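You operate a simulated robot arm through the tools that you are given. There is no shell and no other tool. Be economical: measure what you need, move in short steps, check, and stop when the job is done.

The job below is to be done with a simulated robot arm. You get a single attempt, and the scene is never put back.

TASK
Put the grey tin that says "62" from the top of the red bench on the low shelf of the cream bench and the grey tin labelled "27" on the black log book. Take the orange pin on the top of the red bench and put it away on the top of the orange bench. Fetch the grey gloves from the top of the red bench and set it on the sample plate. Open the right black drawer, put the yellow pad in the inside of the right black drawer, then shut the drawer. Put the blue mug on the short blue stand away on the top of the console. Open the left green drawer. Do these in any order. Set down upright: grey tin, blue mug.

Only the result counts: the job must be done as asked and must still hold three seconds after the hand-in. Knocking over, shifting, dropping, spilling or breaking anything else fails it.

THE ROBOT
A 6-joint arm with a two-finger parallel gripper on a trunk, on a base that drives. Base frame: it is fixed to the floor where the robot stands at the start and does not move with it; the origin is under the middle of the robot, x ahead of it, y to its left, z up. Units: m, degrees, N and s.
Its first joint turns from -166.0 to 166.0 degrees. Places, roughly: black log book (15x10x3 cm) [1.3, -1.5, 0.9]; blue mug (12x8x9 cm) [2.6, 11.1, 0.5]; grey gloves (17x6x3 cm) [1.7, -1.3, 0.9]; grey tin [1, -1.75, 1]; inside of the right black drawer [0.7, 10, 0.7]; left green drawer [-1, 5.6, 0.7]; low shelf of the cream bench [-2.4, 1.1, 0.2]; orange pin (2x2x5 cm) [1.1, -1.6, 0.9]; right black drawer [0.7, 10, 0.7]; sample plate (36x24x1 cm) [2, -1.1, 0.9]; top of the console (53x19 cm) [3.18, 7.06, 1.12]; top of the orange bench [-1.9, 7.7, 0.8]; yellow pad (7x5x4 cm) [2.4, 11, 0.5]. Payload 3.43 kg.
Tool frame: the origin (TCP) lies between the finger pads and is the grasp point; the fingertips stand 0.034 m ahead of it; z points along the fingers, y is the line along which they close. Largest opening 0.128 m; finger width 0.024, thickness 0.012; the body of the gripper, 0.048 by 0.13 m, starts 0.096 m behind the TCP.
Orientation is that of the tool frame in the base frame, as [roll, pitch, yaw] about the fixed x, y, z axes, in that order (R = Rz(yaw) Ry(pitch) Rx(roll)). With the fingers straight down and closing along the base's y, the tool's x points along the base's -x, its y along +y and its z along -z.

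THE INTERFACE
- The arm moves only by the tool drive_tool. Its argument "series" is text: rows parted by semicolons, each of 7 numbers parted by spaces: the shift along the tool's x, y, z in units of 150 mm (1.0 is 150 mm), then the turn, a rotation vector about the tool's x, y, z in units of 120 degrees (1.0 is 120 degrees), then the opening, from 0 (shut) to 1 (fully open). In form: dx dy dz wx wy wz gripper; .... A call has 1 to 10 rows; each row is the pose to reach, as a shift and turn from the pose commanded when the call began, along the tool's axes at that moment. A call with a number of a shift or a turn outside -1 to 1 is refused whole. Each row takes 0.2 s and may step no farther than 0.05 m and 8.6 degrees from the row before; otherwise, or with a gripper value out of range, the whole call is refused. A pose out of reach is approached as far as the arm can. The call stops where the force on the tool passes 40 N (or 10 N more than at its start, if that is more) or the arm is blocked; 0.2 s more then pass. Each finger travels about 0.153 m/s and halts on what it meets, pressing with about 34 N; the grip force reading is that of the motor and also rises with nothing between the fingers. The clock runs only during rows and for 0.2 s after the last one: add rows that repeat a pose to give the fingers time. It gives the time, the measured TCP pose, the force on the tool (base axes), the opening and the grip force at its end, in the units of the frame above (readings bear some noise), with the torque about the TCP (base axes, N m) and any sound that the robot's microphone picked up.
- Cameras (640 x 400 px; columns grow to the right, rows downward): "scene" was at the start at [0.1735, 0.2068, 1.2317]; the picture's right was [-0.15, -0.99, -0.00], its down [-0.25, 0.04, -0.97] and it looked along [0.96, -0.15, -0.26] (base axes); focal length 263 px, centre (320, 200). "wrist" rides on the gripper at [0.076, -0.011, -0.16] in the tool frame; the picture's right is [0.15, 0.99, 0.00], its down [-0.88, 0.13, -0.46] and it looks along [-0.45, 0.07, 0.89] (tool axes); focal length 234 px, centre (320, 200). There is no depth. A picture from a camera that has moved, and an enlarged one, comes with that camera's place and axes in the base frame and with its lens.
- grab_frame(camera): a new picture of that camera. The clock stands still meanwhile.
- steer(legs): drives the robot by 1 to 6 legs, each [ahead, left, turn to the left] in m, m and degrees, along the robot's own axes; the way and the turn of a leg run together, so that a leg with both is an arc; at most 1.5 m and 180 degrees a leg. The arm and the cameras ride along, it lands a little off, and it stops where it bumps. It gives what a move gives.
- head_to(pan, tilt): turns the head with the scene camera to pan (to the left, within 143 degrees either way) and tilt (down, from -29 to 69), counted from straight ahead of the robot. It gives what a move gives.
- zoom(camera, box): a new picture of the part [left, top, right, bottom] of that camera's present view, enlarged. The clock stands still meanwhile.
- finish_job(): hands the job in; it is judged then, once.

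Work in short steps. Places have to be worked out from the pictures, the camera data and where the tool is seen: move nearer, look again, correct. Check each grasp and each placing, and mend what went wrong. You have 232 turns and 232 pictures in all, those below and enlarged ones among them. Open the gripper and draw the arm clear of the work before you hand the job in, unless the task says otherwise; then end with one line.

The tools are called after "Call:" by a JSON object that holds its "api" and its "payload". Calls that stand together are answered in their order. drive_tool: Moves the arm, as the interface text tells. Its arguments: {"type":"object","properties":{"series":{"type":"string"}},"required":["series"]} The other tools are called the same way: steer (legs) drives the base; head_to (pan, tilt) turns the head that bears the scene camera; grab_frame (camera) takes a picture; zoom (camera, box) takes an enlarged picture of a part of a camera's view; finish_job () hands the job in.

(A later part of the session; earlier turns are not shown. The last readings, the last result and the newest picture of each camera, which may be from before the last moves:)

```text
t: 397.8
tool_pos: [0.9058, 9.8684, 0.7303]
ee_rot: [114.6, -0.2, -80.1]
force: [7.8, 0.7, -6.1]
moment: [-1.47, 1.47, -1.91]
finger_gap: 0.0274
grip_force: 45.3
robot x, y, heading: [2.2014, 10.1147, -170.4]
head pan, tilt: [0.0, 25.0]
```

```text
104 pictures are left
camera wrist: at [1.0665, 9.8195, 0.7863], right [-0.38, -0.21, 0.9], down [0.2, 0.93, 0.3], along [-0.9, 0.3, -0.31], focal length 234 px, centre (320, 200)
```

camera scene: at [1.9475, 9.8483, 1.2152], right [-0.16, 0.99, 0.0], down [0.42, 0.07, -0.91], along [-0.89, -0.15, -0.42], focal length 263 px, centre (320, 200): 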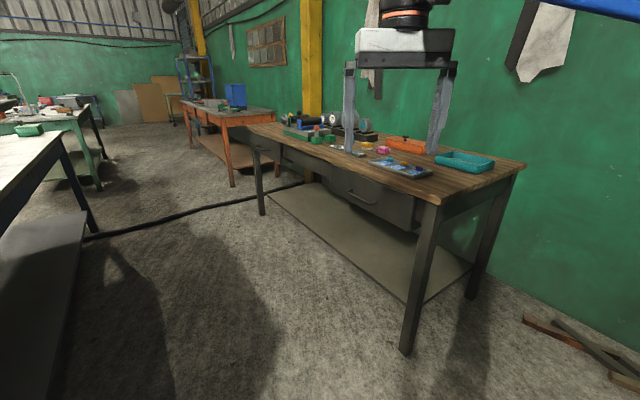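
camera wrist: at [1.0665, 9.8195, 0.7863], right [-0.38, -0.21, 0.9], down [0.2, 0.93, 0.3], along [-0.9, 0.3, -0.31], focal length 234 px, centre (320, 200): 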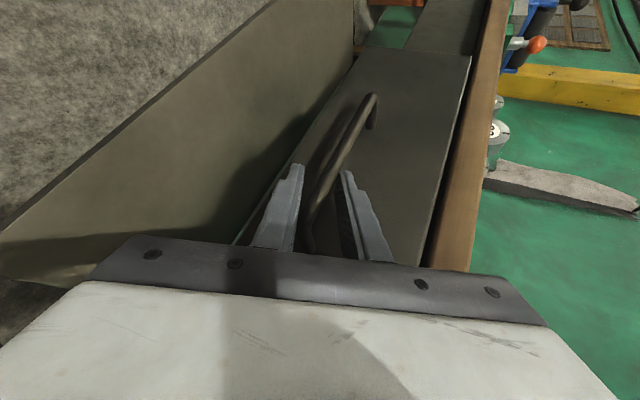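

The bar is clamped diagonally, which explains the 2.7 cm gap. A drawer needs only a light pull, so I try pulling 8 cm along the bench normal with the base.

Call:
{"api": "steer", "payload": {"legs": [[-0.046, 0.065, 0]]}}

Call:
{"api": "grab_frame", "payload": {"camera": "wrist"}}

Call:
{"api": "zoom", "payload": {"camera": "scene", "box": [250, 100, 450, 260]}}

```text
t: 398.8
tool_pos: [0.9618, 9.8114, 0.7304]
ee_rot: [114.7, -0.2, -80.0]
force: [-6.0, -1.9, -7.0]
moment: [-1.48, 1.44, -2.12]
finger_gap: 0.0279
grip_force: 44.8
robot x, y, heading: [2.2551, 10.0544, -170.8]
head pan, tilt: [0.0, 25.0]
```

```text
103 pictures are left
camera wrist: at [1.1225, 9.7622, 0.7862], right [-0.38, -0.21, 0.9], down [0.2, 0.93, 0.3], along [-0.9, 0.3, -0.31], focal length 234 px, centre (320, 200)
```

wrist: 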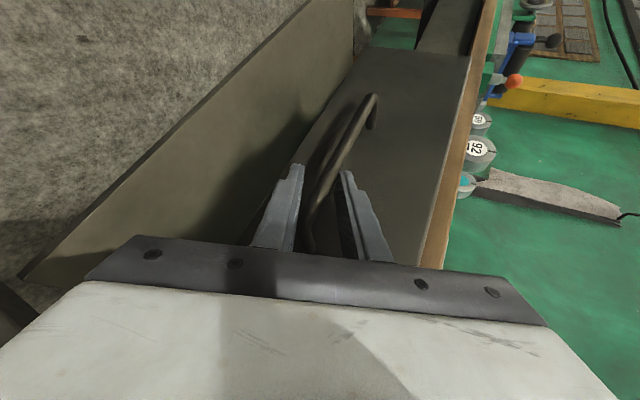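

```text
2.50 times, centred on (350, 180) of scene
camera zoom: at [2.1231, 9.8113, 1.2151], right [-0.16, 0.99, 0.0], down [0.42, 0.07, -0.91], along [-0.89, -0.15, -0.42], focal length 658 px, centre (245, 250)
```

zoom: 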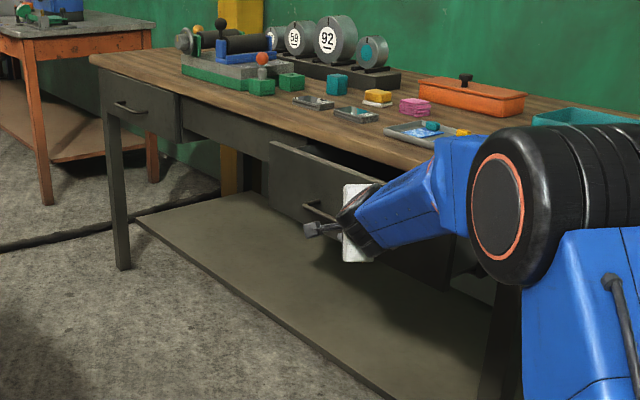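

The drawer follows. I pull another 0.2 m.

Call:
{"api": "steer", "payload": {"legs": [[-0.116, 0.163, 0]]}}

Call:
{"api": "grab_frame", "payload": {"camera": "scene"}}

```text
t: 400.3
tool_pos: [1.0783, 9.6892, 0.7301]
ee_rot: [114.7, -0.4, -80.0]
force: [-3.9, -3.1, -4.4]
moment: [-1.59, 1.72, -1.25]
finger_gap: 0.0277
grip_force: 45.3
robot x, y, heading: [2.3757, 9.9386, -170.8]
head pan, tilt: [0.0, 25.0]
stopped in leg 1: the force on the tool passed its limit at 41 N (the readings are from after the stop); the commanded pose is now the measured one
```

```text
101 pictures are left
camera scene: at [2.2414, 9.6911, 1.2151], right [-0.16, 0.99, 0.0], down [0.42, 0.07, -0.91], along [-0.89, -0.15, -0.42], focal length 263 px, centre (320, 200)
```

scene: 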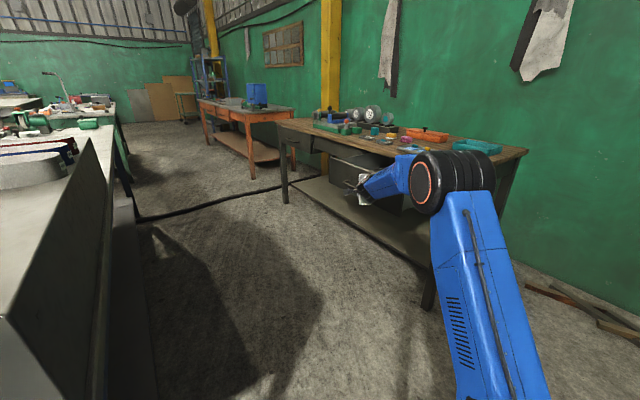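

The drawer is out about 0.25 m, at its stop. I release and back away.

Call:
{"api": "drive_tool", "payload": {"series": "0 0 0 0 0 0 0.3; 0 0 0 0 0 0 0.5; 0 0 0 0 0 0 0.6; 0 0 0 0 0 0 0.6; 0 0 0 0 0 0 0.6"}}

Call:
{"api": "drive_tool", "payload": {"series": "0 0 -0.15 0 0 0 0.6; 0 0 -0.3 0 0 0 0.6; 0 0 -0.5 0 0 0 0.6; 0 0 -0.5 0 0 0 0.6"}}

Call:
{"api": "zoom", "payload": {"camera": "scene", "box": [260, 90, 500, 250]}}

```text
t: 401.5
tool_pos: [1.0797, 9.6908, 0.7315]
ee_rot: [114.6, -0.3, -80.0]
force: [-0.2, 1.2, 0.3]
moment: [-0.02, 0.03, -0.01]
finger_gap: 0.0769
grip_force: 0.1
robot x, y, heading: [2.3733, 9.9362, -170.5]
head pan, tilt: [0.0, 25.0]
```

```text
t: 402.5
tool_pos: [1.1475, 9.7016, 0.7616]
ee_rot: [114.6, -0.3, -80.1]
force: [-0.2, 0.2, -0.1]
moment: [0.02, -0.01, 0.01]
finger_gap: 0.0769
grip_force: 0.0
robot x, y, heading: [2.3793, 9.9346, -170.5]
head pan, tilt: [0.0, 25.0]
```

```text
2.50 times, centred on (380, 170) of scene
camera zoom: at [2.2416, 9.6911, 1.2152], right [-0.16, 0.99, 0.0], down [0.42, 0.07, -0.91], along [-0.89, -0.15, -0.42], focal length 658 px, centre (170, 275)
```

zoom: 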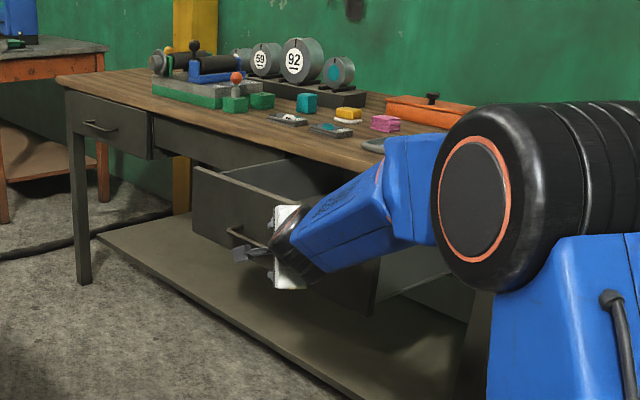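

I back off slightly, and bring the arm up and back to pointing down, reversing the earlier order.

Call:
{"api": "steer", "payload": {"legs": [[-0.1, 0, 0]]}}

Call:
{"api": "drive_tool", "payload": {"series": "0 0.15 -0.2 0 0 0 0.6; 0 0.3 -0.4 0 0 0 0.6; 0 0.45 -0.6 0 0 0 0.6; 0 0.6 -0.8 0 0 0 0.6; 0 0.75 -0.95 0 0 0 0.6; 0 0.9 -0.95 0 0 0 0.6"}}

Call:
{"api": "drive_tool", "payload": {"series": "0 0.15 -0.2 0 0 0 0.6; 0 0.3 -0.4 0 0 0 0.6; 0 0.45 -0.6 0 0 0 0.6; 0 0.6 -0.8 0 0 0 0.6; 0 0.75 -0.95 0 0 0 0.6; 0 0.9 -0.95 0 0 0 0.6"}}

Call:
{"api": "drive_tool", "payload": {"series": "0 0 0 0.07 0 0 1; 0 0 0 0.14 0 0 1; 0 0 0 0.21 0 0 1; 0 0 0 0.28 0 0 1; 0 0 0 0.35 0 0 1; 0 0 0 0.42 0 0 1; 0 0 0 0.49 0 0 1; 0 0 0 0.55 0 0 1; 0 0 0 0.55 0 0 1"}}

```text
t: 403.7
tool_pos: [1.2464, 9.7194, 0.7622]
ee_rot: [114.6, -0.4, -80.0]
force: [-1.1, -0.1, 0.2]
moment: [-0.02, 0.04, -0.02]
finger_gap: 0.0767
grip_force: 0.0
robot x, y, heading: [2.4732, 9.9508, -170.5]
head pan, tilt: [0.0, 25.0]
```

```text
t: 405.1
tool_pos: [1.3177, 9.7315, 0.9442]
ee_rot: [114.7, -0.1, -80.0]
force: [-0.4, -0.3, -1.4]
moment: [-0.02, -0.01, -0.05]
finger_gap: 0.0765
grip_force: 0.1
robot x, y, heading: [2.4708, 9.951, -170.5]
head pan, tilt: [0.0, 25.0]
```

```text
t: 406.5
tool_pos: [1.3908, 9.7456, 1.1251]
ee_rot: [114.5, -0.3, -80.2]
force: [-0.6, 0.1, -0.1]
moment: [-0.01, 0.0, -0.01]
finger_gap: 0.0772
grip_force: 0.0
robot x, y, heading: [2.4706, 9.9512, -170.7]
head pan, tilt: [0.0, 25.0]
```

```text
t: 408.5
tool_pos: [1.4169, 9.7404, 1.0757]
ee_rot: [170.0, 12.7, -82.3]
force: [0.5, 0.0, 0.5]
moment: [0.06, 0.01, 0.04]
finger_gap: 0.1277
grip_force: 0.1
out of reach, approached as far as the arm can: row 1, 2, 3, 4, 5, 6, 7, 8, 9
robot x, y, heading: [2.4723, 9.9492, -170.3]
head pan, tilt: [0.0, 25.0]
```

Call:
{"api": "drive_tool", "payload": {"series": "0 -0.25 0 0 0 0 1; 0 -0.5 0 0 0 0 1; 0 -0.75 0 0.04 0.05 0.01 1; 0 -1 0 0.083 0.104 0.018 1; 0 -1 0 0.083 0.104 0.018 1; 0 -1 0 0.083 0.104 0.018 1"}}

Call:
{"api": "drive_tool", "payload": {"series": "0 -0.25 0 0 0 0 1; 0 -0.5 0 0 0 0 1; 0 -0.75 0 0 0 0 1; 0 -1 0 0 0 0 1; 0 -1 0 0 0 0 1"}}

```text
t: 409.9
tool_pos: [1.5503, 9.763, 1.078]
ee_rot: [176.9, 15.0, -83.9]
force: [0.4, 0.5, 0.4]
moment: [0.04, 0.02, 0.0]
finger_gap: 0.1281
grip_force: 0.0
out of reach, approached as far as the arm can: row 3, 4, 5, 6
robot x, y, heading: [2.4737, 9.9476, -170.6]
head pan, tilt: [0.0, 25.0]
```

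```text
t: 411.1
tool_pos: [1.6993, 9.7806, 1.071]
ee_rot: [176.5, 15.6, -84.0]
force: [0.6, 0.1, -0.7]
moment: [0.0, -0.01, 0.02]
finger_gap: 0.1282
grip_force: 0.0
robot x, y, heading: [2.4719, 9.9469, -170.5]
head pan, tilt: [0.0, 25.0]
```

The wrist flipped again, with the same 15° right lean. I unwind it with the same swing, starting by swinging the tool to the right.

Call:
{"api": "drive_tool", "payload": {"series": "-0.1 0.01 -0.07 -0.004 -0.069 -0.003 1; -0.19 0.02 -0.14 -0.008 -0.138 -0.006 1; -0.29 0.03 -0.22 -0.012 -0.2075 -0.009 1; -0.39 0.04 -0.29 -0.016 -0.2767 -0.012 1; -0.48 0.04 -0.36 -0.021 -0.346 -0.016 1; -0.58 0.05 -0.43 -0.025 -0.415 -0.019 1; -0.68 0.06 -0.51 -0.029 -0.484 -0.022 1; -0.77 0.07 -0.58 -0.033 -0.553 -0.025 1; -0.87 0.08 -0.65 -0.037 -0.6225 -0.028 1; -0.87 0.08 -0.65 -0.037 -0.6225 -0.028 1"}}

```text
t: 413.3
tool_pos: [1.6819, 9.8792, 1.1988]
ee_rot: [88.1, 87.0, -169.8]
force: [-0.8, 0.8, 0.5]
moment: [0.01, 0.01, 0.0]
finger_gap: 0.1279
grip_force: 0.0
robot x, y, heading: [2.4747, 9.9536, -170.5]
head pan, tilt: [0.0, 25.0]
```

Pointing right as planned. Now I swing through forward to left.

Call:
{"api": "drive_tool", "payload": {"series": "0 0.08 -0.07 -0.07 0 0 1; 0 0.16 -0.13 -0.14 0 0 1; 0 0.24 -0.2 -0.21 0 0 1; 0 0.32 -0.27 -0.28 0 0 1; 0 0.4 -0.33 -0.35 0 0 1; 0 0.48 -0.4 -0.42 0 0 1; 0 0.56 -0.47 -0.49 0 0 1; 0 0.64 -0.54 -0.56 0 0 1; 0 0.72 -0.6 -0.63 0 0 1; 0 0.8 -0.67 -0.7 0 0 1"}}

Call:
{"api": "drive_tool", "payload": {"series": "0 0.09 -0.09 -0.07 0 0 1; 0 0.18 -0.19 -0.14 0 0 1; 0 0.28 -0.29 -0.21 0 0 1; 0 0.37 -0.39 -0.28 0 0 1; 0 0.46 -0.48 -0.35 0 0 1; 0 0.55 -0.58 -0.42 0 0 1; 0 0.64 -0.68 -0.49 0 0 1; 0 0.74 -0.78 -0.56 0 0 1; 0 0.84 -0.87 -0.625 0 0 1; 0 0.84 -0.87 -0.625 0 0 1"}}

```text
t: 415.5
tool_pos: [1.5879, 9.7555, 1.2041]
ee_rot: [5.1, 87.0, -168.8]
force: [0.9, -0.3, -0.3]
moment: [-0.01, 0.01, 0.01]
finger_gap: 0.1282
grip_force: 0.1
robot x, y, heading: [2.4724, 9.9514, -170.5]
head pan, tilt: [0.0, 25.0]
```

```text
t: 417.7
tool_pos: [1.7305, 9.6445, 1.1993]
ee_rot: [-69.9, 86.9, -168.8]
force: [-0.1, -0.9, -0.1]
moment: [0.01, -0.03, -0.03]
finger_gap: 0.1279
grip_force: 0.1
out of reach, approached as far as the arm can: row 2, 3
robot x, y, heading: [2.4746, 9.9545, -170.6]
head pan, tilt: [0.0, 25.0]
```

Call:
{"api": "drive_tool", "payload": {"series": "0.08 -0.03 -0.09 0 0.067 -0.022 1; 0.16 -0.06 -0.18 0 0.134 -0.045 1; 0.24 -0.09 -0.27 0 0.2 -0.067 1; 0.32 -0.12 -0.36 0 0.269 -0.089 1; 0.4 -0.15 -0.45 0 0.336 -0.111 1; 0.48 -0.17 -0.53 0 0.403 -0.134 1; 0.56 -0.2 -0.62 0 0.47 -0.156 1; 0.64 -0.23 -0.71 0 0.538 -0.178 1; 0.72 -0.26 -0.8 0 0.605 -0.2 1; 0.8 -0.29 -0.89 0 0.672 -0.223 1"}}

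```text
refused: row 4 steps farther than a row can; nothing moved
```

Call:
{"api": "drive_tool", "payload": {"series": "0.08 -0.03 -0.09 0 0.066 -0.022 1; 0.16 -0.06 -0.18 0 0.132 -0.044 1; 0.24 -0.09 -0.27 0 0.198 -0.066 1; 0.32 -0.12 -0.36 0 0.264 -0.088 1; 0.4 -0.15 -0.45 0 0.33 -0.11 1; 0.48 -0.17 -0.53 0 0.396 -0.132 1; 0.56 -0.2 -0.62 0 0.462 -0.154 1; 0.64 -0.23 -0.71 0 0.528 -0.176 1; 0.72 -0.26 -0.8 0 0.594 -0.198 1; 0.8 -0.29 -0.89 0 0.66 -0.22 1"}}

```text
t: 419.9
tool_pos: [1.7029, 9.7709, 1.0947]
ee_rot: [-158.3, 18.8, 101.1]
force: [0.5, -0.4, 0.0]
moment: [0.01, -0.01, -0.01]
finger_gap: 0.1279
grip_force: 0.1
out of reach, approached as far as the arm can: row 9, 10
robot x, y, heading: [2.4749, 9.9517, -170.6]
head pan, tilt: [0.0, 25.0]
```

Call:
{"api": "drive_tool", "payload": {"series": "0 0 0 -0.045 0.036 -0.015 1; 0 0 0 -0.09 0.073 -0.029 1; 0 0 0 -0.135 0.11 -0.044 1; 0 0 0 -0.18 0.146 -0.058 1; 0 0 0 -0.18 0.146 -0.058 1"}}

```text
t: 421.1
tool_pos: [1.6987, 9.7839, 1.108]
ee_rot: [-178.3, 15.6, 104.5]
force: [-0.2, 0.2, 0.0]
moment: [-0.01, -0.01, 0.01]
finger_gap: 0.1283
grip_force: 0.0
out of reach, approached as far as the arm can: row 1, 2, 3, 4, 5
robot x, y, heading: [2.4753, 9.9506, -170.5]
head pan, tilt: [0.0, 25.0]
```

It ended on the other limit, now leaning left. I unwind it through the vertical plane instead: tilt the tool up past straight.

Call:
{"api": "drive_tool", "payload": {"series": "0 -0.08 -0.08 0.07 0 0 1; 0 -0.16 -0.16 0.14 0 0 1; 0 -0.24 -0.24 0.21 0 0 1; 0 -0.32 -0.32 0.28 0 0 1; 0 -0.4 -0.4 0.35 0 0 1; 0 -0.48 -0.48 0.42 0 0 1; 0 -0.56 -0.56 0.49 0 0 1; 0 -0.64 -0.64 0.56 0 0 1; 0 -0.72 -0.72 0.63 0 0 1; 0 -0.8 -0.8 0.7 0 0 1"}}

Call:
{"api": "drive_tool", "payload": {"series": "0 0 0 0.07 0 0 1; 0 0 0 0.14 0 0 1; 0 0 0 0.21 0 0 1; 0 0 0 0.28 0 0 1; 0 0 0 0.35 0 0 1; 0 0 0 0.42 0 0 1; 0 0 0 0.42 0 0 1"}}

Call:
{"api": "grab_frame", "payload": {"camera": "scene"}}

```text
t: 423.3
tool_pos: [1.5732, 9.8056, 1.2218]
ee_rot: [-93.8, 15.7, 105.5]
force: [0.4, -0.7, -0.2]
moment: [0.0, 0.0, -0.02]
finger_gap: 0.128
grip_force: 0.0
out of reach, approached as far as the arm can: row 2, 3, 4, 5, 6, 7, 8, 9, 10
robot x, y, heading: [2.4781, 9.9517, -170.8]
head pan, tilt: [0.0, 25.0]
```

```text
t: 424.9
tool_pos: [1.5734, 9.8047, 1.2224]
ee_rot: [-43.7, 15.6, 104.6]
force: [-0.3, 0.3, -0.3]
moment: [0.03, 0.0, 0.0]
finger_gap: 0.1281
grip_force: 0.0
robot x, y, heading: [2.4767, 9.9494, -170.7]
head pan, tilt: [0.0, 25.0]
```

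```text
99 pictures are left
camera scene: at [2.3406, 9.7075, 1.2152], right [-0.16, 0.99, 0.0], down [0.42, 0.07, -0.91], along [-0.89, -0.15, -0.42], focal length 263 px, centre (320, 200)
```

scene: 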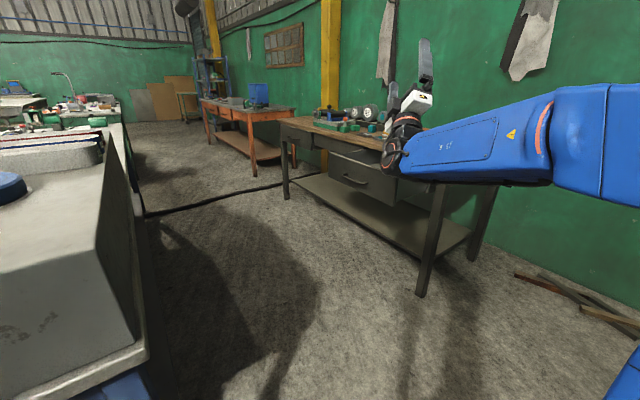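

The tool passed straight and points up. Now I swing it around the forearm via the right side to down.

Call:
{"api": "drive_tool", "payload": {"series": "0.09 0.03 -0.04 0.006 0.049 0.049 1; 0.19 0.06 -0.09 0.012 0.098 0.098 1; 0.29 0.1 -0.13 0.018 0.147 0.147 1; 0.39 0.13 -0.18 0.025 0.196 0.196 1; 0.49 0.16 -0.22 0.031 0.245 0.245 1; 0.58 0.2 -0.27 0.037 0.294 0.294 1; 0.68 0.23 -0.31 0.043 0.343 0.343 1; 0.78 0.26 -0.36 0.05 0.392 0.392 1; 0.88 0.3 -0.4 0.056 0.441 0.441 1; 0.98 0.33 -0.45 0.062 0.49 0.49 1"}}

Call:
{"api": "drive_tool", "payload": {"series": "0.09 0.03 -0.04 0.006 0.049 0.049 1; 0.19 0.06 -0.09 0.012 0.098 0.098 1; 0.29 0.1 -0.13 0.018 0.147 0.147 1; 0.39 0.13 -0.18 0.025 0.196 0.196 1; 0.49 0.16 -0.22 0.031 0.245 0.245 1; 0.58 0.2 -0.27 0.037 0.294 0.294 1; 0.68 0.23 -0.31 0.043 0.343 0.343 1; 0.78 0.26 -0.36 0.05 0.392 0.392 1; 0.88 0.3 -0.4 0.056 0.441 0.441 1; 0.98 0.33 -0.45 0.062 0.49 0.49 1"}}

Call:
{"api": "grab_frame", "payload": {"camera": "scene"}}

```text
t: 427.1
tool_pos: [1.5535, 9.9227, 1.1012]
ee_rot: [107.5, 79.5, -108.7]
force: [0.7, 0.0, -0.1]
moment: [0.0, 0.02, -0.01]
finger_gap: 0.1282
grip_force: 0.0
robot x, y, heading: [2.4752, 9.9513, -170.1]
head pan, tilt: [0.0, 25.0]
```

```text
t: 429.3
tool_pos: [1.5708, 9.8182, 0.972]
ee_rot: [135.5, -2.8, -85.8]
force: [-0.5, 0.9, 0.3]
moment: [-0.01, -0.05, 0.0]
finger_gap: 0.1282
grip_force: 0.0
robot x, y, heading: [2.4705, 9.9512, -170.8]
head pan, tilt: [0.0, 25.0]
```

```text
98 pictures are left
camera scene: at [2.3405, 9.7074, 1.2152], right [-0.16, 0.99, 0.0], down [0.42, 0.07, -0.91], along [-0.89, -0.15, -0.42], focal length 263 px, centre (320, 200)
```

scene: 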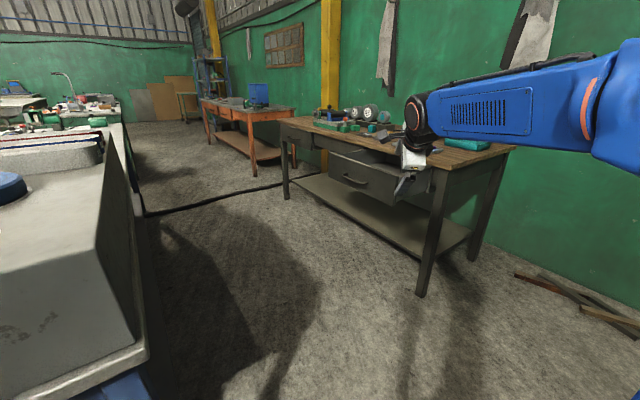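

Unflipped. I level the tool and raise it while drawing in.

Call:
{"api": "drive_tool", "payload": {"series": "0 -0.15 -0.1 0.06 0 0 1; 0 -0.3 -0.2 0.12 0 0 1; 0 -0.45 -0.3 0.18 0 0 1; 0 -0.6 -0.4 0.24 0 0 1; 0 -0.75 -0.5 0.3 0 0 1; 0 -0.85 -0.6 0.371 0 0 1; 0 -0.85 -0.6 0.371 0.02 0 1; 0 -0.85 -0.6 0.371 0.02 0 1"}}

Call:
{"api": "drive_tool", "payload": {"series": "0 0 -0.2 0 0 -0.07 1; 0 0 -0.4 0 0 -0.14 1; 0 0 -0.6 0 0 -0.21 1; 0 0 -0.8 0 0 -0.28 1; 0 0 -1 0 0 -0.35 1; 0 0 -1 0 0 -0.42 1; 0 0 -1 0 0 -0.49 1; 0 0 -1 0 0 -0.56 1; 0 0 -1 0 0 -0.63 1; 0 0 -1 0 0 -0.7 1"}}

```text
t: 431.1
tool_pos: [1.723, 9.8288, 0.9448]
ee_rot: [-179.9, -4.8, -85.0]
force: [1.3, -0.5, 0.1]
moment: [0.01, -0.01, 0.02]
finger_gap: 0.128
grip_force: 0.0
robot x, y, heading: [2.471, 9.9452, -170.6]
head pan, tilt: [0.0, 25.0]
```

```text
t: 433.3
tool_pos: [1.7235, 9.8409, 1.0943]
ee_rot: [175.2, -0.4, -0.9]
force: [-0.6, 0.4, -0.4]
moment: [0.05, 0.0, 0.0]
finger_gap: 0.1278
grip_force: 0.1
robot x, y, heading: [2.472, 9.9497, -170.7]
head pan, tilt: [0.0, 25.0]
```

I fix the small residual rotation and turn the base to face the blue stand.

Call:
{"api": "drive_tool", "payload": {"series": "0 0 0 0.02 0 -0.04 1; 0 0 0 0.04 0 -0.085 1; 0 0 0 0.04 0 -0.085 1"}}

Call:
{"api": "steer", "payload": {"legs": [[0, 0, -99]]}}

Call:
{"api": "head_to", "payload": {"pan": 0, "tilt": 35}}

Call:
{"api": "grab_frame", "payload": {"camera": "scene"}}

```text
t: 434.1
tool_pos: [1.7226, 9.8421, 1.0943]
ee_rot: [179.9, 0.0, 9.3]
force: [-0.6, 0.5, 0.5]
moment: [-0.01, 0.02, 0.02]
finger_gap: 0.1281
grip_force: 0.0
robot x, y, heading: [2.4769, 9.9503, -170.4]
head pan, tilt: [0.0, 25.0]
```

```text
t: 438.7
tool_pos: [2.4923, 10.7101, 1.0947]
ee_rot: [179.9, 0.0, -90.5]
force: [0.6, -0.6, -0.8]
moment: [-0.01, 0.02, -0.03]
finger_gap: 0.1277
grip_force: 0.1
robot x, y, heading: [2.4711, 9.9548, 89.8]
head pan, tilt: [0.0, 25.0]
```

```text
t: 439.4
tool_pos: [2.4935, 10.7099, 1.0959]
ee_rot: [180.0, 0.0, -90.5]
force: [-0.3, 0.7, -0.3]
moment: [0.0, 0.01, 0.03]
finger_gap: 0.1278
grip_force: 0.1
robot x, y, heading: [2.4738, 9.9527, 89.5]
head pan, tilt: [0.0, 35.0]
```

```text
97 pictures are left
camera scene: at [2.2559, 10.1222, 1.1995], right [1.0, -0.01, 0.0], down [0.0, -0.57, -0.82], along [0.01, 0.82, -0.57], focal length 263 px, centre (320, 200)
```

scene: 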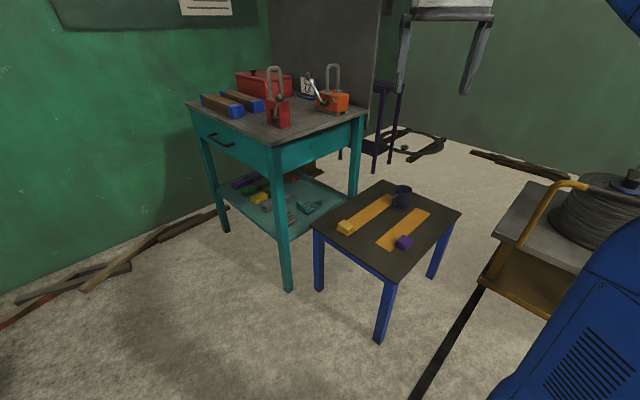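

The pad is at about (2.36, 10.93), the mug at (2.63, 11.12). I move 0.18 m closer and look with the wrist camera.

Call:
{"api": "steer", "payload": {"legs": [[0.18, 0, 0]]}}

Call:
{"api": "grab_frame", "payload": {"camera": "wrist"}}

Call:
{"api": "zoom", "payload": {"camera": "scene", "box": [290, 170, 490, 310]}}

```text
t: 440.9
tool_pos: [2.4965, 10.8888, 1.0952]
ee_rot: [-180.0, 0.1, -90.7]
force: [-0.4, -0.2, 0.2]
moment: [-0.01, 0.0, -0.02]
finger_gap: 0.1279
grip_force: 0.0
robot x, y, heading: [2.4747, 10.1315, 89.3]
head pan, tilt: [0.0, 35.0]
```

```text
96 pictures are left
camera wrist: at [2.5059, 10.8131, 1.2534], right [-0.99, -0.14, 0.0], down [-0.12, 0.88, 0.46], along [-0.06, 0.45, -0.89], focal length 234 px, centre (320, 200)
```

wrist: 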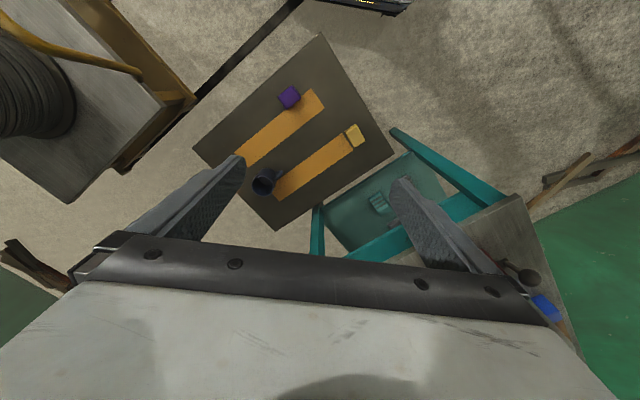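

```text
2.86 times, centred on (390, 240) of scene
camera zoom: at [2.2576, 10.3022, 1.1994], right [1.0, -0.01, 0.0], down [-0.01, -0.57, -0.82], along [0.01, 0.82, -0.57], focal length 752 px, centre (120, 86)
```

zoom: 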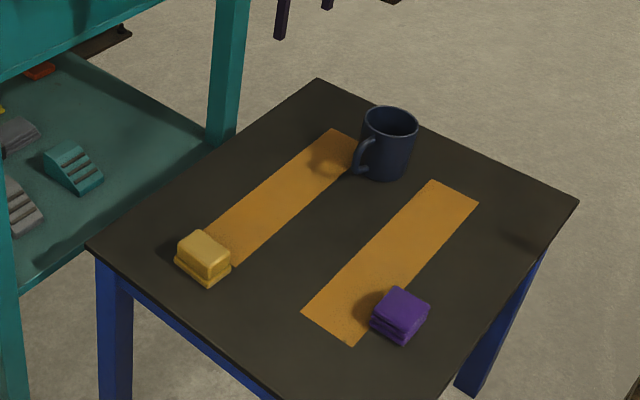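

The pad is near (2.37, 10.95, 0.48), lying along 135° with its short side along 45°. I move over it, turning the tool 45°, and descend in stages.

Call:
{"api": "drive_tool", "payload": {"series": "-0.08 0.15 0 0 0 -0.065 1; -0.16 0.3 0.15 0 0 -0.13 1; -0.24 0.45 0.35 0 0 -0.195 1; -0.32 0.6 0.55 0 0 -0.26 1; -0.4 0.75 0.75 0 0 -0.325 1; -0.43 0.86 0.95 0 0 -0.38 1; -0.43 0.86 1 0 0 -0.38 1"}}

Call:
{"api": "drive_tool", "payload": {"series": "0 0 0.3 0 0 0 1; 0 0 0.6 0 0 0 1; 0 0 0.9 0 0 0 1; 0 0 1 0 0 0 1; 0 0 1 0 0 0 1"}}

Call:
{"api": "grab_frame", "payload": {"camera": "wrist"}}

Call:
{"api": "grab_frame", "payload": {"camera": "scene"}}

```text
t: 442.5
tool_pos: [2.3653, 10.9546, 0.9449]
ee_rot: [-180.0, 0.1, -44.9]
force: [0.1, -0.5, 0.4]
moment: [0.0, 0.02, 0.01]
finger_gap: 0.1279
grip_force: 0.0
robot x, y, heading: [2.4775, 10.1286, 89.2]
head pan, tilt: [0.0, 35.0]
```

```text
t: 443.7
tool_pos: [2.3664, 10.9541, 0.7949]
ee_rot: [-180.0, 0.0, -45.0]
force: [0.7, -0.3, -0.3]
moment: [0.01, -0.01, -0.04]
finger_gap: 0.1278
grip_force: 0.1
robot x, y, heading: [2.4783, 10.1304, 89.4]
head pan, tilt: [0.0, 35.0]
```

```text
94 pictures are left
camera wrist: at [2.4288, 10.9094, 0.9527], right [-0.6, -0.8, 0.0], down [-0.71, 0.53, 0.46], along [-0.37, 0.27, -0.89], focal length 234 px, centre (320, 200)
```

wrist: 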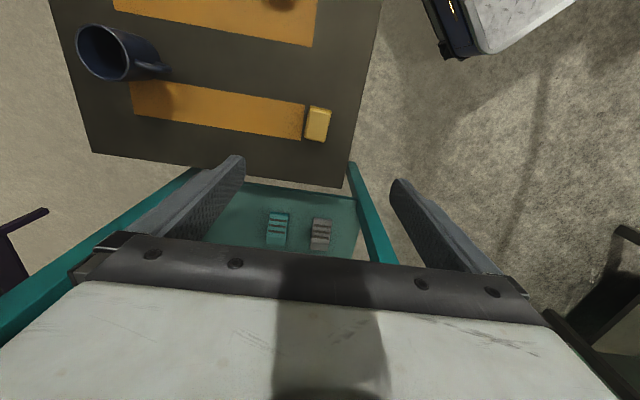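

```text
93 pictures are left
camera scene: at [2.2576, 10.3022, 1.1994], right [1.0, -0.01, 0.0], down [-0.01, -0.57, -0.82], along [0.01, 0.82, -0.57], focal length 263 px, centre (320, 200)
```

scene: 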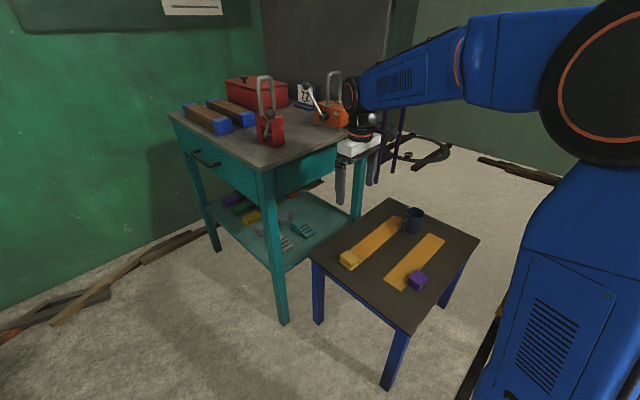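

The pad is exactly below the tool and the teal table edge is about 10 cm clear. I descend.

Call:
{"api": "drive_tool", "payload": {"series": "0 0 0.3 0 0 0 1; 0 0 0.6 0 0 0 1; 0 0 0.9 0 0 0 1; 0 0 1 0 0 0 1; 0 0 1 0 0 0 1"}}

Call:
{"api": "grab_frame", "payload": {"camera": "wrist"}}

Call:
{"api": "zoom", "payload": {"camera": "scene", "box": [290, 130, 450, 290]}}

```text
t: 444.9
tool_pos: [2.3674, 10.9548, 0.6445]
ee_rot: [-180.0, 0.0, -45.0]
force: [0.2, -0.8, 0.3]
moment: [0.0, 0.04, -0.01]
finger_gap: 0.1279
grip_force: 0.1
robot x, y, heading: [2.473, 10.1302, 89.5]
head pan, tilt: [0.0, 35.0]
```

```text
92 pictures are left
camera wrist: at [2.4286, 10.9086, 0.8026], right [-0.6, -0.8, 0.0], down [-0.71, 0.53, 0.46], along [-0.37, 0.27, -0.89], focal length 234 px, centre (320, 200)
```

wrist: 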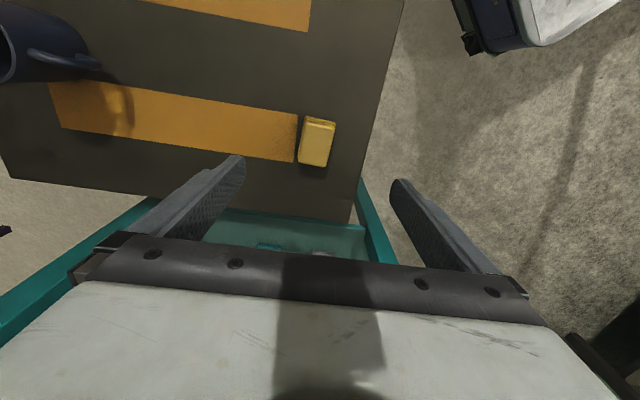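

```text
2.50 times, centred on (370, 210) of scene
camera zoom: at [2.2576, 10.3022, 1.1994], right [1.0, -0.01, 0.0], down [-0.01, -0.57, -0.82], along [0.01, 0.82, -0.57], focal length 658 px, centre (195, 175)
```

zoom: 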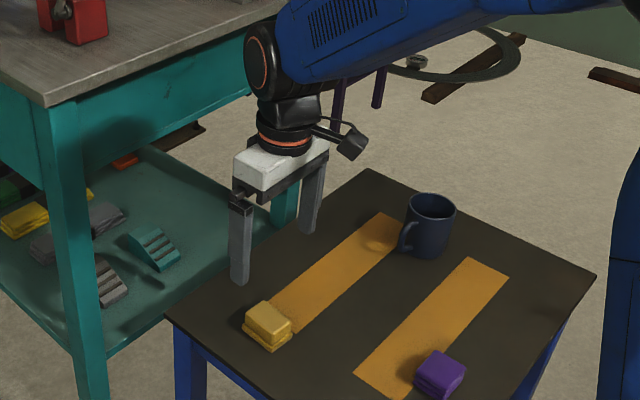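

Aligned. I make the final descent and close.

Call:
{"api": "drive_tool", "payload": {"series": "0 0 0.3 0 0 0 1; 0 0 0.6 0 0 0 1; 0 0 0.85 0 0 0 1; 0 0 0.95 0 0 0 1; 0 0 0.95 0 0 0 0.7; 0 0 0.95 0 0 0 0.4; 0 0 0.95 0 0 0 0.2; 0 0 0.95 0 0 0 0.2; 0 0 0.95 0 0 0 0.2"}}

Call:
{"api": "grab_frame", "payload": {"camera": "wrist"}}

Call:
{"api": "zoom", "payload": {"camera": "scene", "box": [290, 130, 450, 290]}}

```text
t: 446.9
tool_pos: [2.3675, 10.9537, 0.5028]
ee_rot: [-179.9, 0.0, -45.0]
force: [1.1, 0.1, 0.3]
moment: [-0.01, 0.04, -0.01]
finger_gap: 0.0413
grip_force: 34.1
robot x, y, heading: [2.4738, 10.1275, 89.9]
head pan, tilt: [0.0, 35.0]
```

```text
90 pictures are left
camera wrist: at [2.4287, 10.9084, 0.6615], right [-0.6, -0.8, 0.0], down [-0.71, 0.53, 0.46], along [-0.37, 0.27, -0.89], focal length 234 px, centre (320, 200)
```

wrist: 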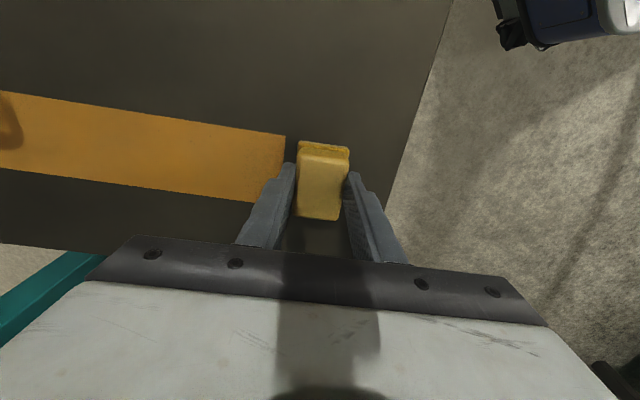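

```text
2.50 times, centred on (370, 210) of scene
camera zoom: at [2.2575, 10.3022, 1.1994], right [1.0, -0.01, 0.0], down [0.0, -0.57, -0.82], along [0.01, 0.82, -0.57], focal length 658 px, centre (195, 175)
```

zoom: 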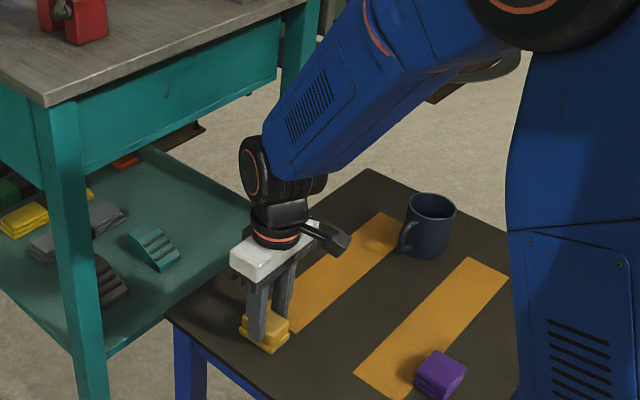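

Gripped. I lift straight up.

Call:
{"api": "drive_tool", "payload": {"series": "0 0 -0.2 0 0 0 0.2; 0 0 -0.5 0 0 0 0.2; 0 0 -0.8 0 0 0 0.2; 0 0 -1 0 0 0 0.2"}}

Call:
{"api": "drive_tool", "payload": {"series": "0 0 -0.3 0 0 0 0.2; 0 0 -0.6 0 0 0 0.2; 0 0 -0.9 0 0 0 0.2; 0 0 -1 0 0 0 0.2"}}

Call:
{"api": "drive_tool", "payload": {"series": "0 0 -0.3 0 0 0 0.2; 0 0 -0.6 0 0 0 0.2; 0 0 -0.9 0 0 0 0.2; 0 0 -1 0 0 0 0.2"}}

Call:
{"api": "drive_tool", "payload": {"series": "0 0 -0.3 0 0 0 0.2; 0 0 -0.6 0 0 0 0.2; 0.2 -0.2 -0.9 0 0 0 0.2; 0.4 -0.4 -0.9 0 0 0 0.2; 0.4 -0.4 -0.9 0 0 0 0.2"}}

Call:
{"api": "grab_frame", "payload": {"camera": "wrist"}}

```text
t: 447.9
tool_pos: [2.3681, 10.9542, 0.652]
ee_rot: [180.0, -0.1, -45.0]
force: [0.1, 0.3, -0.9]
moment: [-0.05, -0.02, 0.0]
finger_gap: 0.0409
grip_force: 33.7
robot x, y, heading: [2.476, 10.1307, 89.4]
head pan, tilt: [0.0, 35.0]
```

```text
t: 448.9
tool_pos: [2.3675, 10.9543, 0.8022]
ee_rot: [180.0, 0.0, -45.0]
force: [-0.4, 0.9, -0.5]
moment: [-0.02, 0.0, -0.02]
finger_gap: 0.0412
grip_force: 34.6
robot x, y, heading: [2.4743, 10.13, 89.6]
head pan, tilt: [0.0, 35.0]
```

```text
t: 449.9
tool_pos: [2.3657, 10.9531, 0.9511]
ee_rot: [-180.0, -0.1, -44.9]
force: [-0.5, 0.6, -0.9]
moment: [-0.02, 0.04, 0.01]
finger_gap: 0.0412
grip_force: 33.7
robot x, y, heading: [2.4772, 10.131, 89.2]
head pan, tilt: [0.0, 35.0]
```

```text
refused: row 3 steps farther than a row can; nothing moved
```

```text
88 pictures are left
camera wrist: at [2.4276, 10.9085, 1.1104], right [-0.6, -0.8, 0.0], down [-0.71, 0.53, 0.45], along [-0.37, 0.27, -0.89], focal length 234 px, centre (320, 200)
```

wrist: 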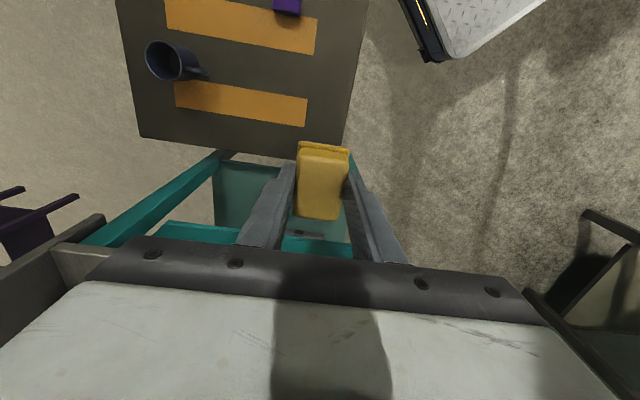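

I raise a bit more and retract, then drive to the drawer.

Call:
{"api": "drive_tool", "payload": {"series": "0 0 -0.3 0 0 0 0.2; 0 0 -0.6 0 0 0 0.2; 0.1 0.1 -0.8 0 0 0 0.2; 0.25 0.25 -0.9 0 0 0 0.2; 0.45 0.45 -0.9 0 0 0 0.2; 0.65 0.65 -0.9 0 0 0 0.2; 0.65 0.65 -0.9 0 0 0 0.2"}}

Call:
{"api": "steer", "payload": {"legs": [[-0.2, 0, 0], [0, 0, 100], [0.4, -0.1, 0]]}}

Call:
{"api": "head_to", "payload": {"pan": 0, "tilt": 32}}

Call:
{"api": "grab_frame", "payload": {"camera": "scene"}}

```text
t: 451.5
tool_pos: [2.3672, 10.8164, 1.0883]
ee_rot: [180.0, 0.0, -45.1]
force: [-0.1, 0.5, 0.0]
moment: [-0.02, -0.01, -0.02]
finger_gap: 0.0411
grip_force: 33.8
robot x, y, heading: [2.4732, 10.13, 89.6]
head pan, tilt: [0.0, 35.0]
```

```text
t: 459.4
tool_pos: [1.4048, 9.7505, 1.0888]
ee_rot: [-180.0, 0.0, 54.3]
force: [0.9, -0.6, 0.1]
moment: [-0.01, 0.01, 0.01]
finger_gap: 0.041
grip_force: 33.7
robot x, y, heading: [2.0641, 9.9702, -171.4]
head pan, tilt: [0.0, 35.0]
```

```text
t: 460.0
tool_pos: [1.4054, 9.7505, 1.089]
ee_rot: [-179.9, 0.0, 54.3]
force: [-0.5, -0.7, -0.7]
moment: [-0.01, -0.02, -0.07]
finger_gap: 0.0412
grip_force: 34.3
robot x, y, heading: [2.0635, 9.9671, -171.3]
head pan, tilt: [0.0, 32.0]
```

```text
87 pictures are left
camera scene: at [1.9316, 9.7265, 1.2041], right [-0.15, 0.99, 0.0], down [0.52, 0.08, -0.85], along [-0.84, -0.13, -0.53], focal length 263 px, centre (320, 200)
```

scene: 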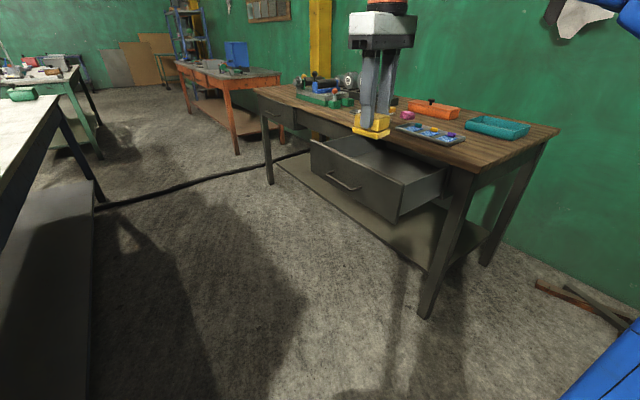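

Call:
{"api": "zoom", "payload": {"camera": "scene", "box": [290, 90, 490, 230]}}

```text
2.86 times, centred on (390, 160) of scene
camera zoom: at [1.9316, 9.7265, 1.2041], right [-0.15, 0.99, 0.0], down [0.52, 0.08, -0.85], along [-0.84, -0.13, -0.53], focal length 752 px, centre (120, 314)
```

zoom: 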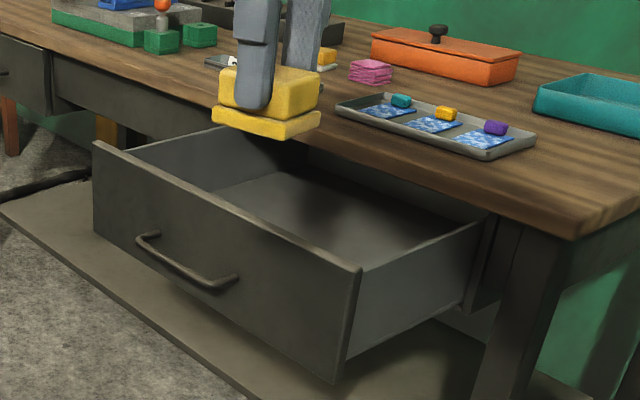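

The exposed drawer interior spans n≈−6.22 to −6.43, t≈7.25–7.8. I move closer and bring the pad over (0.884, 9.792) while turning the tool parallel to the bench.

Call:
{"api": "steer", "payload": {"legs": [[0.3, 0, 0]]}}

Call:
{"api": "drive_tool", "payload": {"series": "-0.02 -0.08 0 0 0 0.07 0.2; -0.04 -0.16 0 0 0 0.14 0.2; -0.06 -0.24 0 0 0 0.21 0.2; -0.08 -0.32 0 0 0 0.28 0.2; -0.1 -0.4 0 0 0 0.35 0.2; -0.12 -0.48 0 0 0 0.42 0.2; -0.14 -0.56 0 0 0 0.49 0.2; -0.16 -0.64 0 0 0 0.56 0.2; -0.18 -0.72 0 0 0 0.63 0.2; -0.2 -0.8 0 0 0 0.7 0.2"}}

```text
t: 462.1
tool_pos: [1.1111, 9.7048, 1.0881]
ee_rot: [179.9, 0.0, 54.4]
force: [0.8, -0.4, 0.4]
moment: [0.0, -0.01, 0.01]
finger_gap: 0.0411
grip_force: 33.5
robot x, y, heading: [1.7724, 9.9203, -171.1]
head pan, tilt: [0.0, 32.0]
```

```text
t: 464.3
tool_pos: [0.9956, 9.7501, 1.088]
ee_rot: [179.9, 0.1, -29.9]
force: [0.1, 0.3, 0.0]
moment: [-0.02, 0.01, -0.03]
finger_gap: 0.0408
grip_force: 33.5
robot x, y, heading: [1.769, 9.9242, -170.9]
head pan, tilt: [0.0, 32.0]
```

Call:
{"api": "drive_tool", "payload": {"series": "-0.2 0.03 0.1 0 0 0.06 0.2; -0.4 0.06 0.2 0 0 0.126 0.2; -0.6 0.1 0.3 0 0 0.126 0.2; -0.785 0.13 0.4 0 0 0.126 0.2; -0.785 0.13 0.6 0 0 0.126 0.2; -0.785 0.13 0.6 0 0 0.126 0.2"}}

Call:
{"api": "grab_frame", "payload": {"camera": "wrist"}}

Call:
{"api": "grab_frame", "payload": {"camera": "scene"}}

```text
t: 465.7
tool_pos: [0.883, 9.7925, 0.9972]
ee_rot: [180.0, 0.0, -44.8]
force: [0.0, 0.3, -1.0]
moment: [-0.02, 0.03, 0.01]
finger_gap: 0.0412
grip_force: 33.9
robot x, y, heading: [1.7681, 9.921, -171.1]
head pan, tilt: [0.0, 32.0]
```

```text
85 pictures are left
camera wrist: at [0.9458, 9.7465, 1.1567], right [-0.59, -0.81, 0.0], down [-0.72, 0.53, 0.46], along [-0.37, 0.27, -0.89], focal length 234 px, centre (320, 200)
```

wrist: 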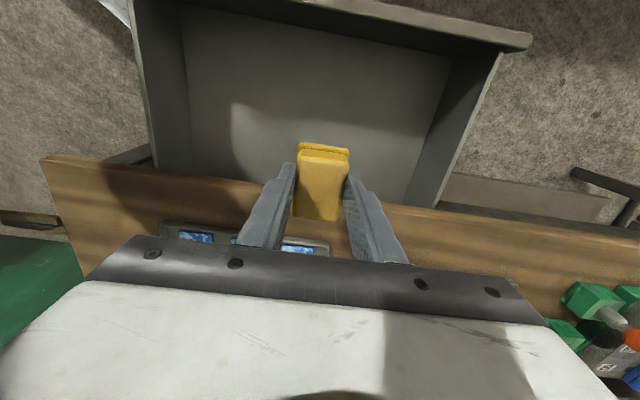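

```text
84 pictures are left
camera scene: at [1.6372, 9.6806, 1.2041], right [-0.15, 0.99, 0.0], down [0.52, 0.08, -0.85], along [-0.84, -0.13, -0.53], focal length 263 px, centre (320, 200)
```

scene: 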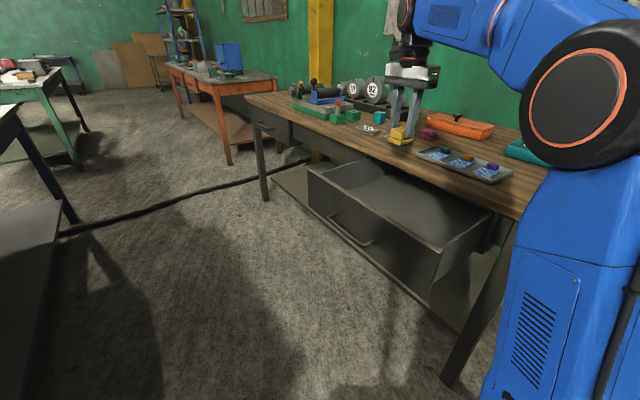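

The bench edge is only 6 cm behind the tool, so I shift 3.5 cm toward the drawer front and lower.

Call:
{"api": "drive_tool", "payload": {"series": "0.12 0 0 0 0 0 0.2; 0.23 0 0.1 0 0 0 0.2; 0.23 0 0.4 0 0 0 0.2; 0.23 0 0.7 0 0 0 0.2; 0.23 0 1 0 0 0 0.2; 0.23 0 1 0 0 0 0.2"}}

Call:
{"api": "grab_frame", "payload": {"camera": "wrist"}}

Call:
{"api": "zoom", "payload": {"camera": "scene", "box": [300, 40, 500, 280]}}

```text
t: 467.1
tool_pos: [0.9091, 9.7685, 0.8471]
ee_rot: [-179.9, 0.0, -44.8]
force: [0.1, -0.4, 0.0]
moment: [0.01, -0.01, 0.0]
finger_gap: 0.0408
grip_force: 33.6
robot x, y, heading: [1.7686, 9.9236, -170.7]
head pan, tilt: [0.0, 32.0]
```

```text
83 pictures are left
camera wrist: at [0.9713, 9.7215, 1.0055], right [-0.59, -0.81, 0.0], down [-0.72, 0.53, 0.46], along [-0.37, 0.27, -0.89], focal length 234 px, centre (320, 200)
```

wrist: 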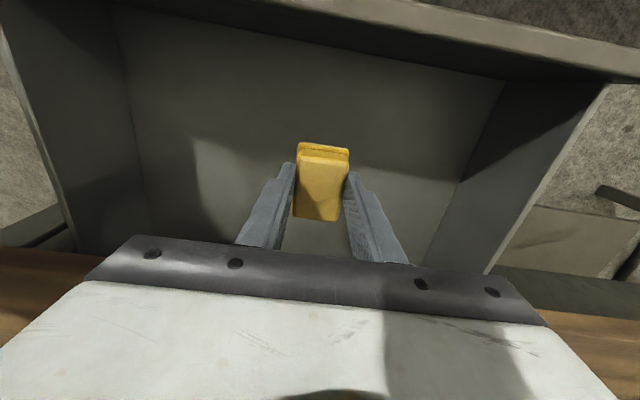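

```text
1.67 times, centred on (400, 160) of scene
camera zoom: at [1.6372, 9.6806, 1.2041], right [-0.15, 0.99, 0.0], down [0.52, 0.08, -0.85], along [-0.84, -0.13, -0.53], focal length 439 px, centre (187, 267)
```

zoom: 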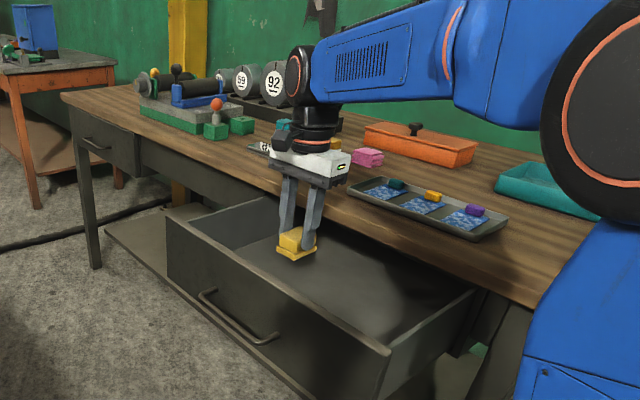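

The pad is inside the drawer's opening. I lower until it touches the drawer floor.

Call:
{"api": "drive_tool", "payload": {"series": "0 0 0.2 0 0 0 0.2; 0 0 0.4 0 0 0 0.2; 0 0 0.55 0 0 0 0.2; 0 0 0.65 0 0 0 0.2; 0 0 0.65 0 0 0 0.2"}}

Call:
{"api": "zoom", "payload": {"camera": "scene", "box": [300, 40, 500, 280]}}

```text
t: 468.3
tool_pos: [0.9091, 9.7668, 0.7507]
ee_rot: [180.0, 0.1, -44.9]
force: [-0.2, 0.0, -1.1]
moment: [0.0, 0.02, -0.02]
finger_gap: 0.0409
grip_force: 33.9
robot x, y, heading: [1.7698, 9.9251, -171.0]
head pan, tilt: [0.0, 32.0]
```

```text
1.67 times, centred on (400, 160) of scene
camera zoom: at [1.6372, 9.6806, 1.2041], right [-0.15, 0.99, 0.0], down [0.52, 0.08, -0.85], along [-0.84, -0.13, -0.53], focal length 439 px, centre (187, 267)
```

zoom: 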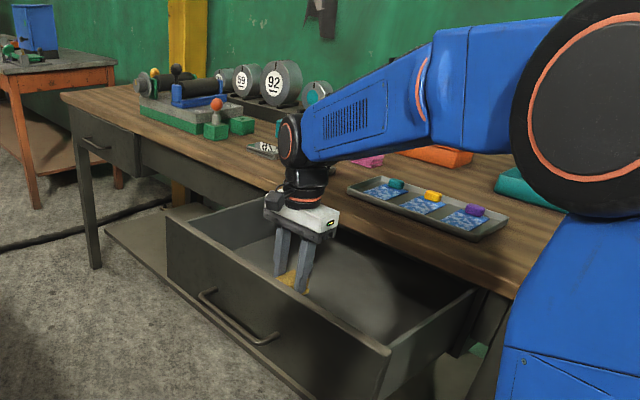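

Call:
{"api": "drive_tool", "payload": {"series": "0 0 0.08 0 0 0 0.2; 0 0 0.16 0 0 0 0.2; 0 0 0.24 0 0 0 0.2; 0 0 0.3 0 0 0 0.2; 0 0 0.3 0 0 0 0.2"}}

```text
t: 469.0
tool_pos: [0.9089, 9.7671, 0.7274]
ee_rot: [179.8, 0.3, -44.7]
force: [5.0, 2.9, 15.6]
moment: [0.14, -0.41, 0.02]
finger_gap: 0.041
grip_force: 34.2
robot x, y, heading: [1.7684, 9.925, -171.0]
head pan, tilt: [0.0, 32.0]
stopped in row 3: the force on the tool passed its limit at 205 N (the readings are from after the stop); the commanded pose is now the measured one
```

Contact with the drawer floor. I ease up, open and lift.

Call:
{"api": "drive_tool", "payload": {"series": "0 0 -0.02 0 0 0 0.2; 0 0 -0.02 0 0 0 0.4; 0 0 -0.02 0 0 0 0.6; 0 0 -0.02 0 0 0 0.6; 0 0 -0.25 0 0 0 0.6; 0 0 -0.5 0 0 0 0.6; 0 0 -0.75 0 0 0 0.6; 0 0 -1 0 0 0 0.6; 0 0 -1 0 0 0 0.6"}}

Call:
{"api": "drive_tool", "payload": {"series": "0 0 -0.3 0 0 0 0.6; 0 0 -0.6 0 0 0 0.6; 0 0 -0.9 0 0 0 0.6; 0 0 -0.9 0 0 0 0.6"}}

Call:
{"api": "grab_frame", "payload": {"camera": "wrist"}}

Call:
{"api": "zoom", "payload": {"camera": "scene", "box": [300, 40, 500, 280]}}

```text
t: 471.0
tool_pos: [0.9078, 9.7678, 0.8763]
ee_rot: [179.8, 0.1, -44.9]
force: [0.8, -0.7, 0.1]
moment: [0.01, 0.02, -0.01]
finger_gap: 0.0769
grip_force: 0.0
robot x, y, heading: [1.7714, 9.9245, -170.9]
head pan, tilt: [0.0, 32.0]
```

```text
t: 472.0
tool_pos: [0.9093, 9.7657, 1.0114]
ee_rot: [179.8, 0.1, -44.8]
force: [-0.2, 0.6, -0.3]
moment: [0.01, 0.02, -0.01]
finger_gap: 0.0767
grip_force: 0.1
robot x, y, heading: [1.7705, 9.9198, -171.3]
head pan, tilt: [0.0, 32.0]
```

```text
80 pictures are left
camera wrist: at [0.9716, 9.7207, 1.1704], right [-0.59, -0.81, 0.0], down [-0.71, 0.53, 0.46], along [-0.37, 0.27, -0.89], focal length 234 px, centre (320, 200)
```

wrist: 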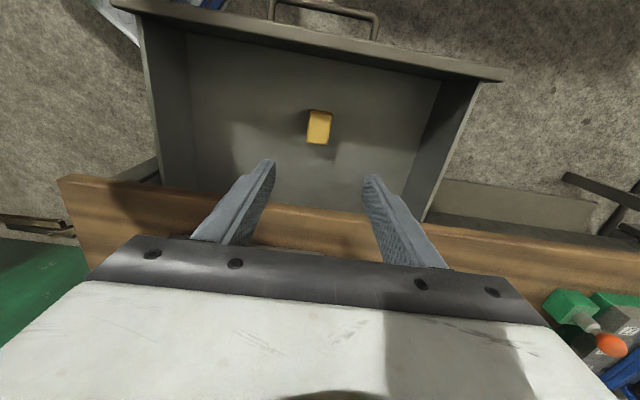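

```text
1.67 times, centred on (400, 160) of scene
camera zoom: at [1.6372, 9.6806, 1.2041], right [-0.15, 0.99, 0.0], down [0.52, 0.08, -0.85], along [-0.84, -0.13, -0.53], focal length 439 px, centre (187, 267)
```

zoom: 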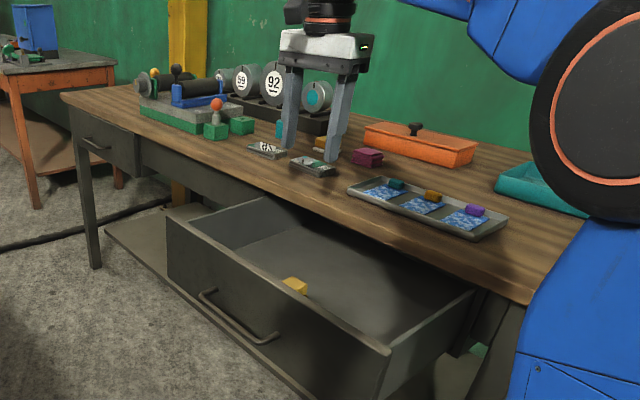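

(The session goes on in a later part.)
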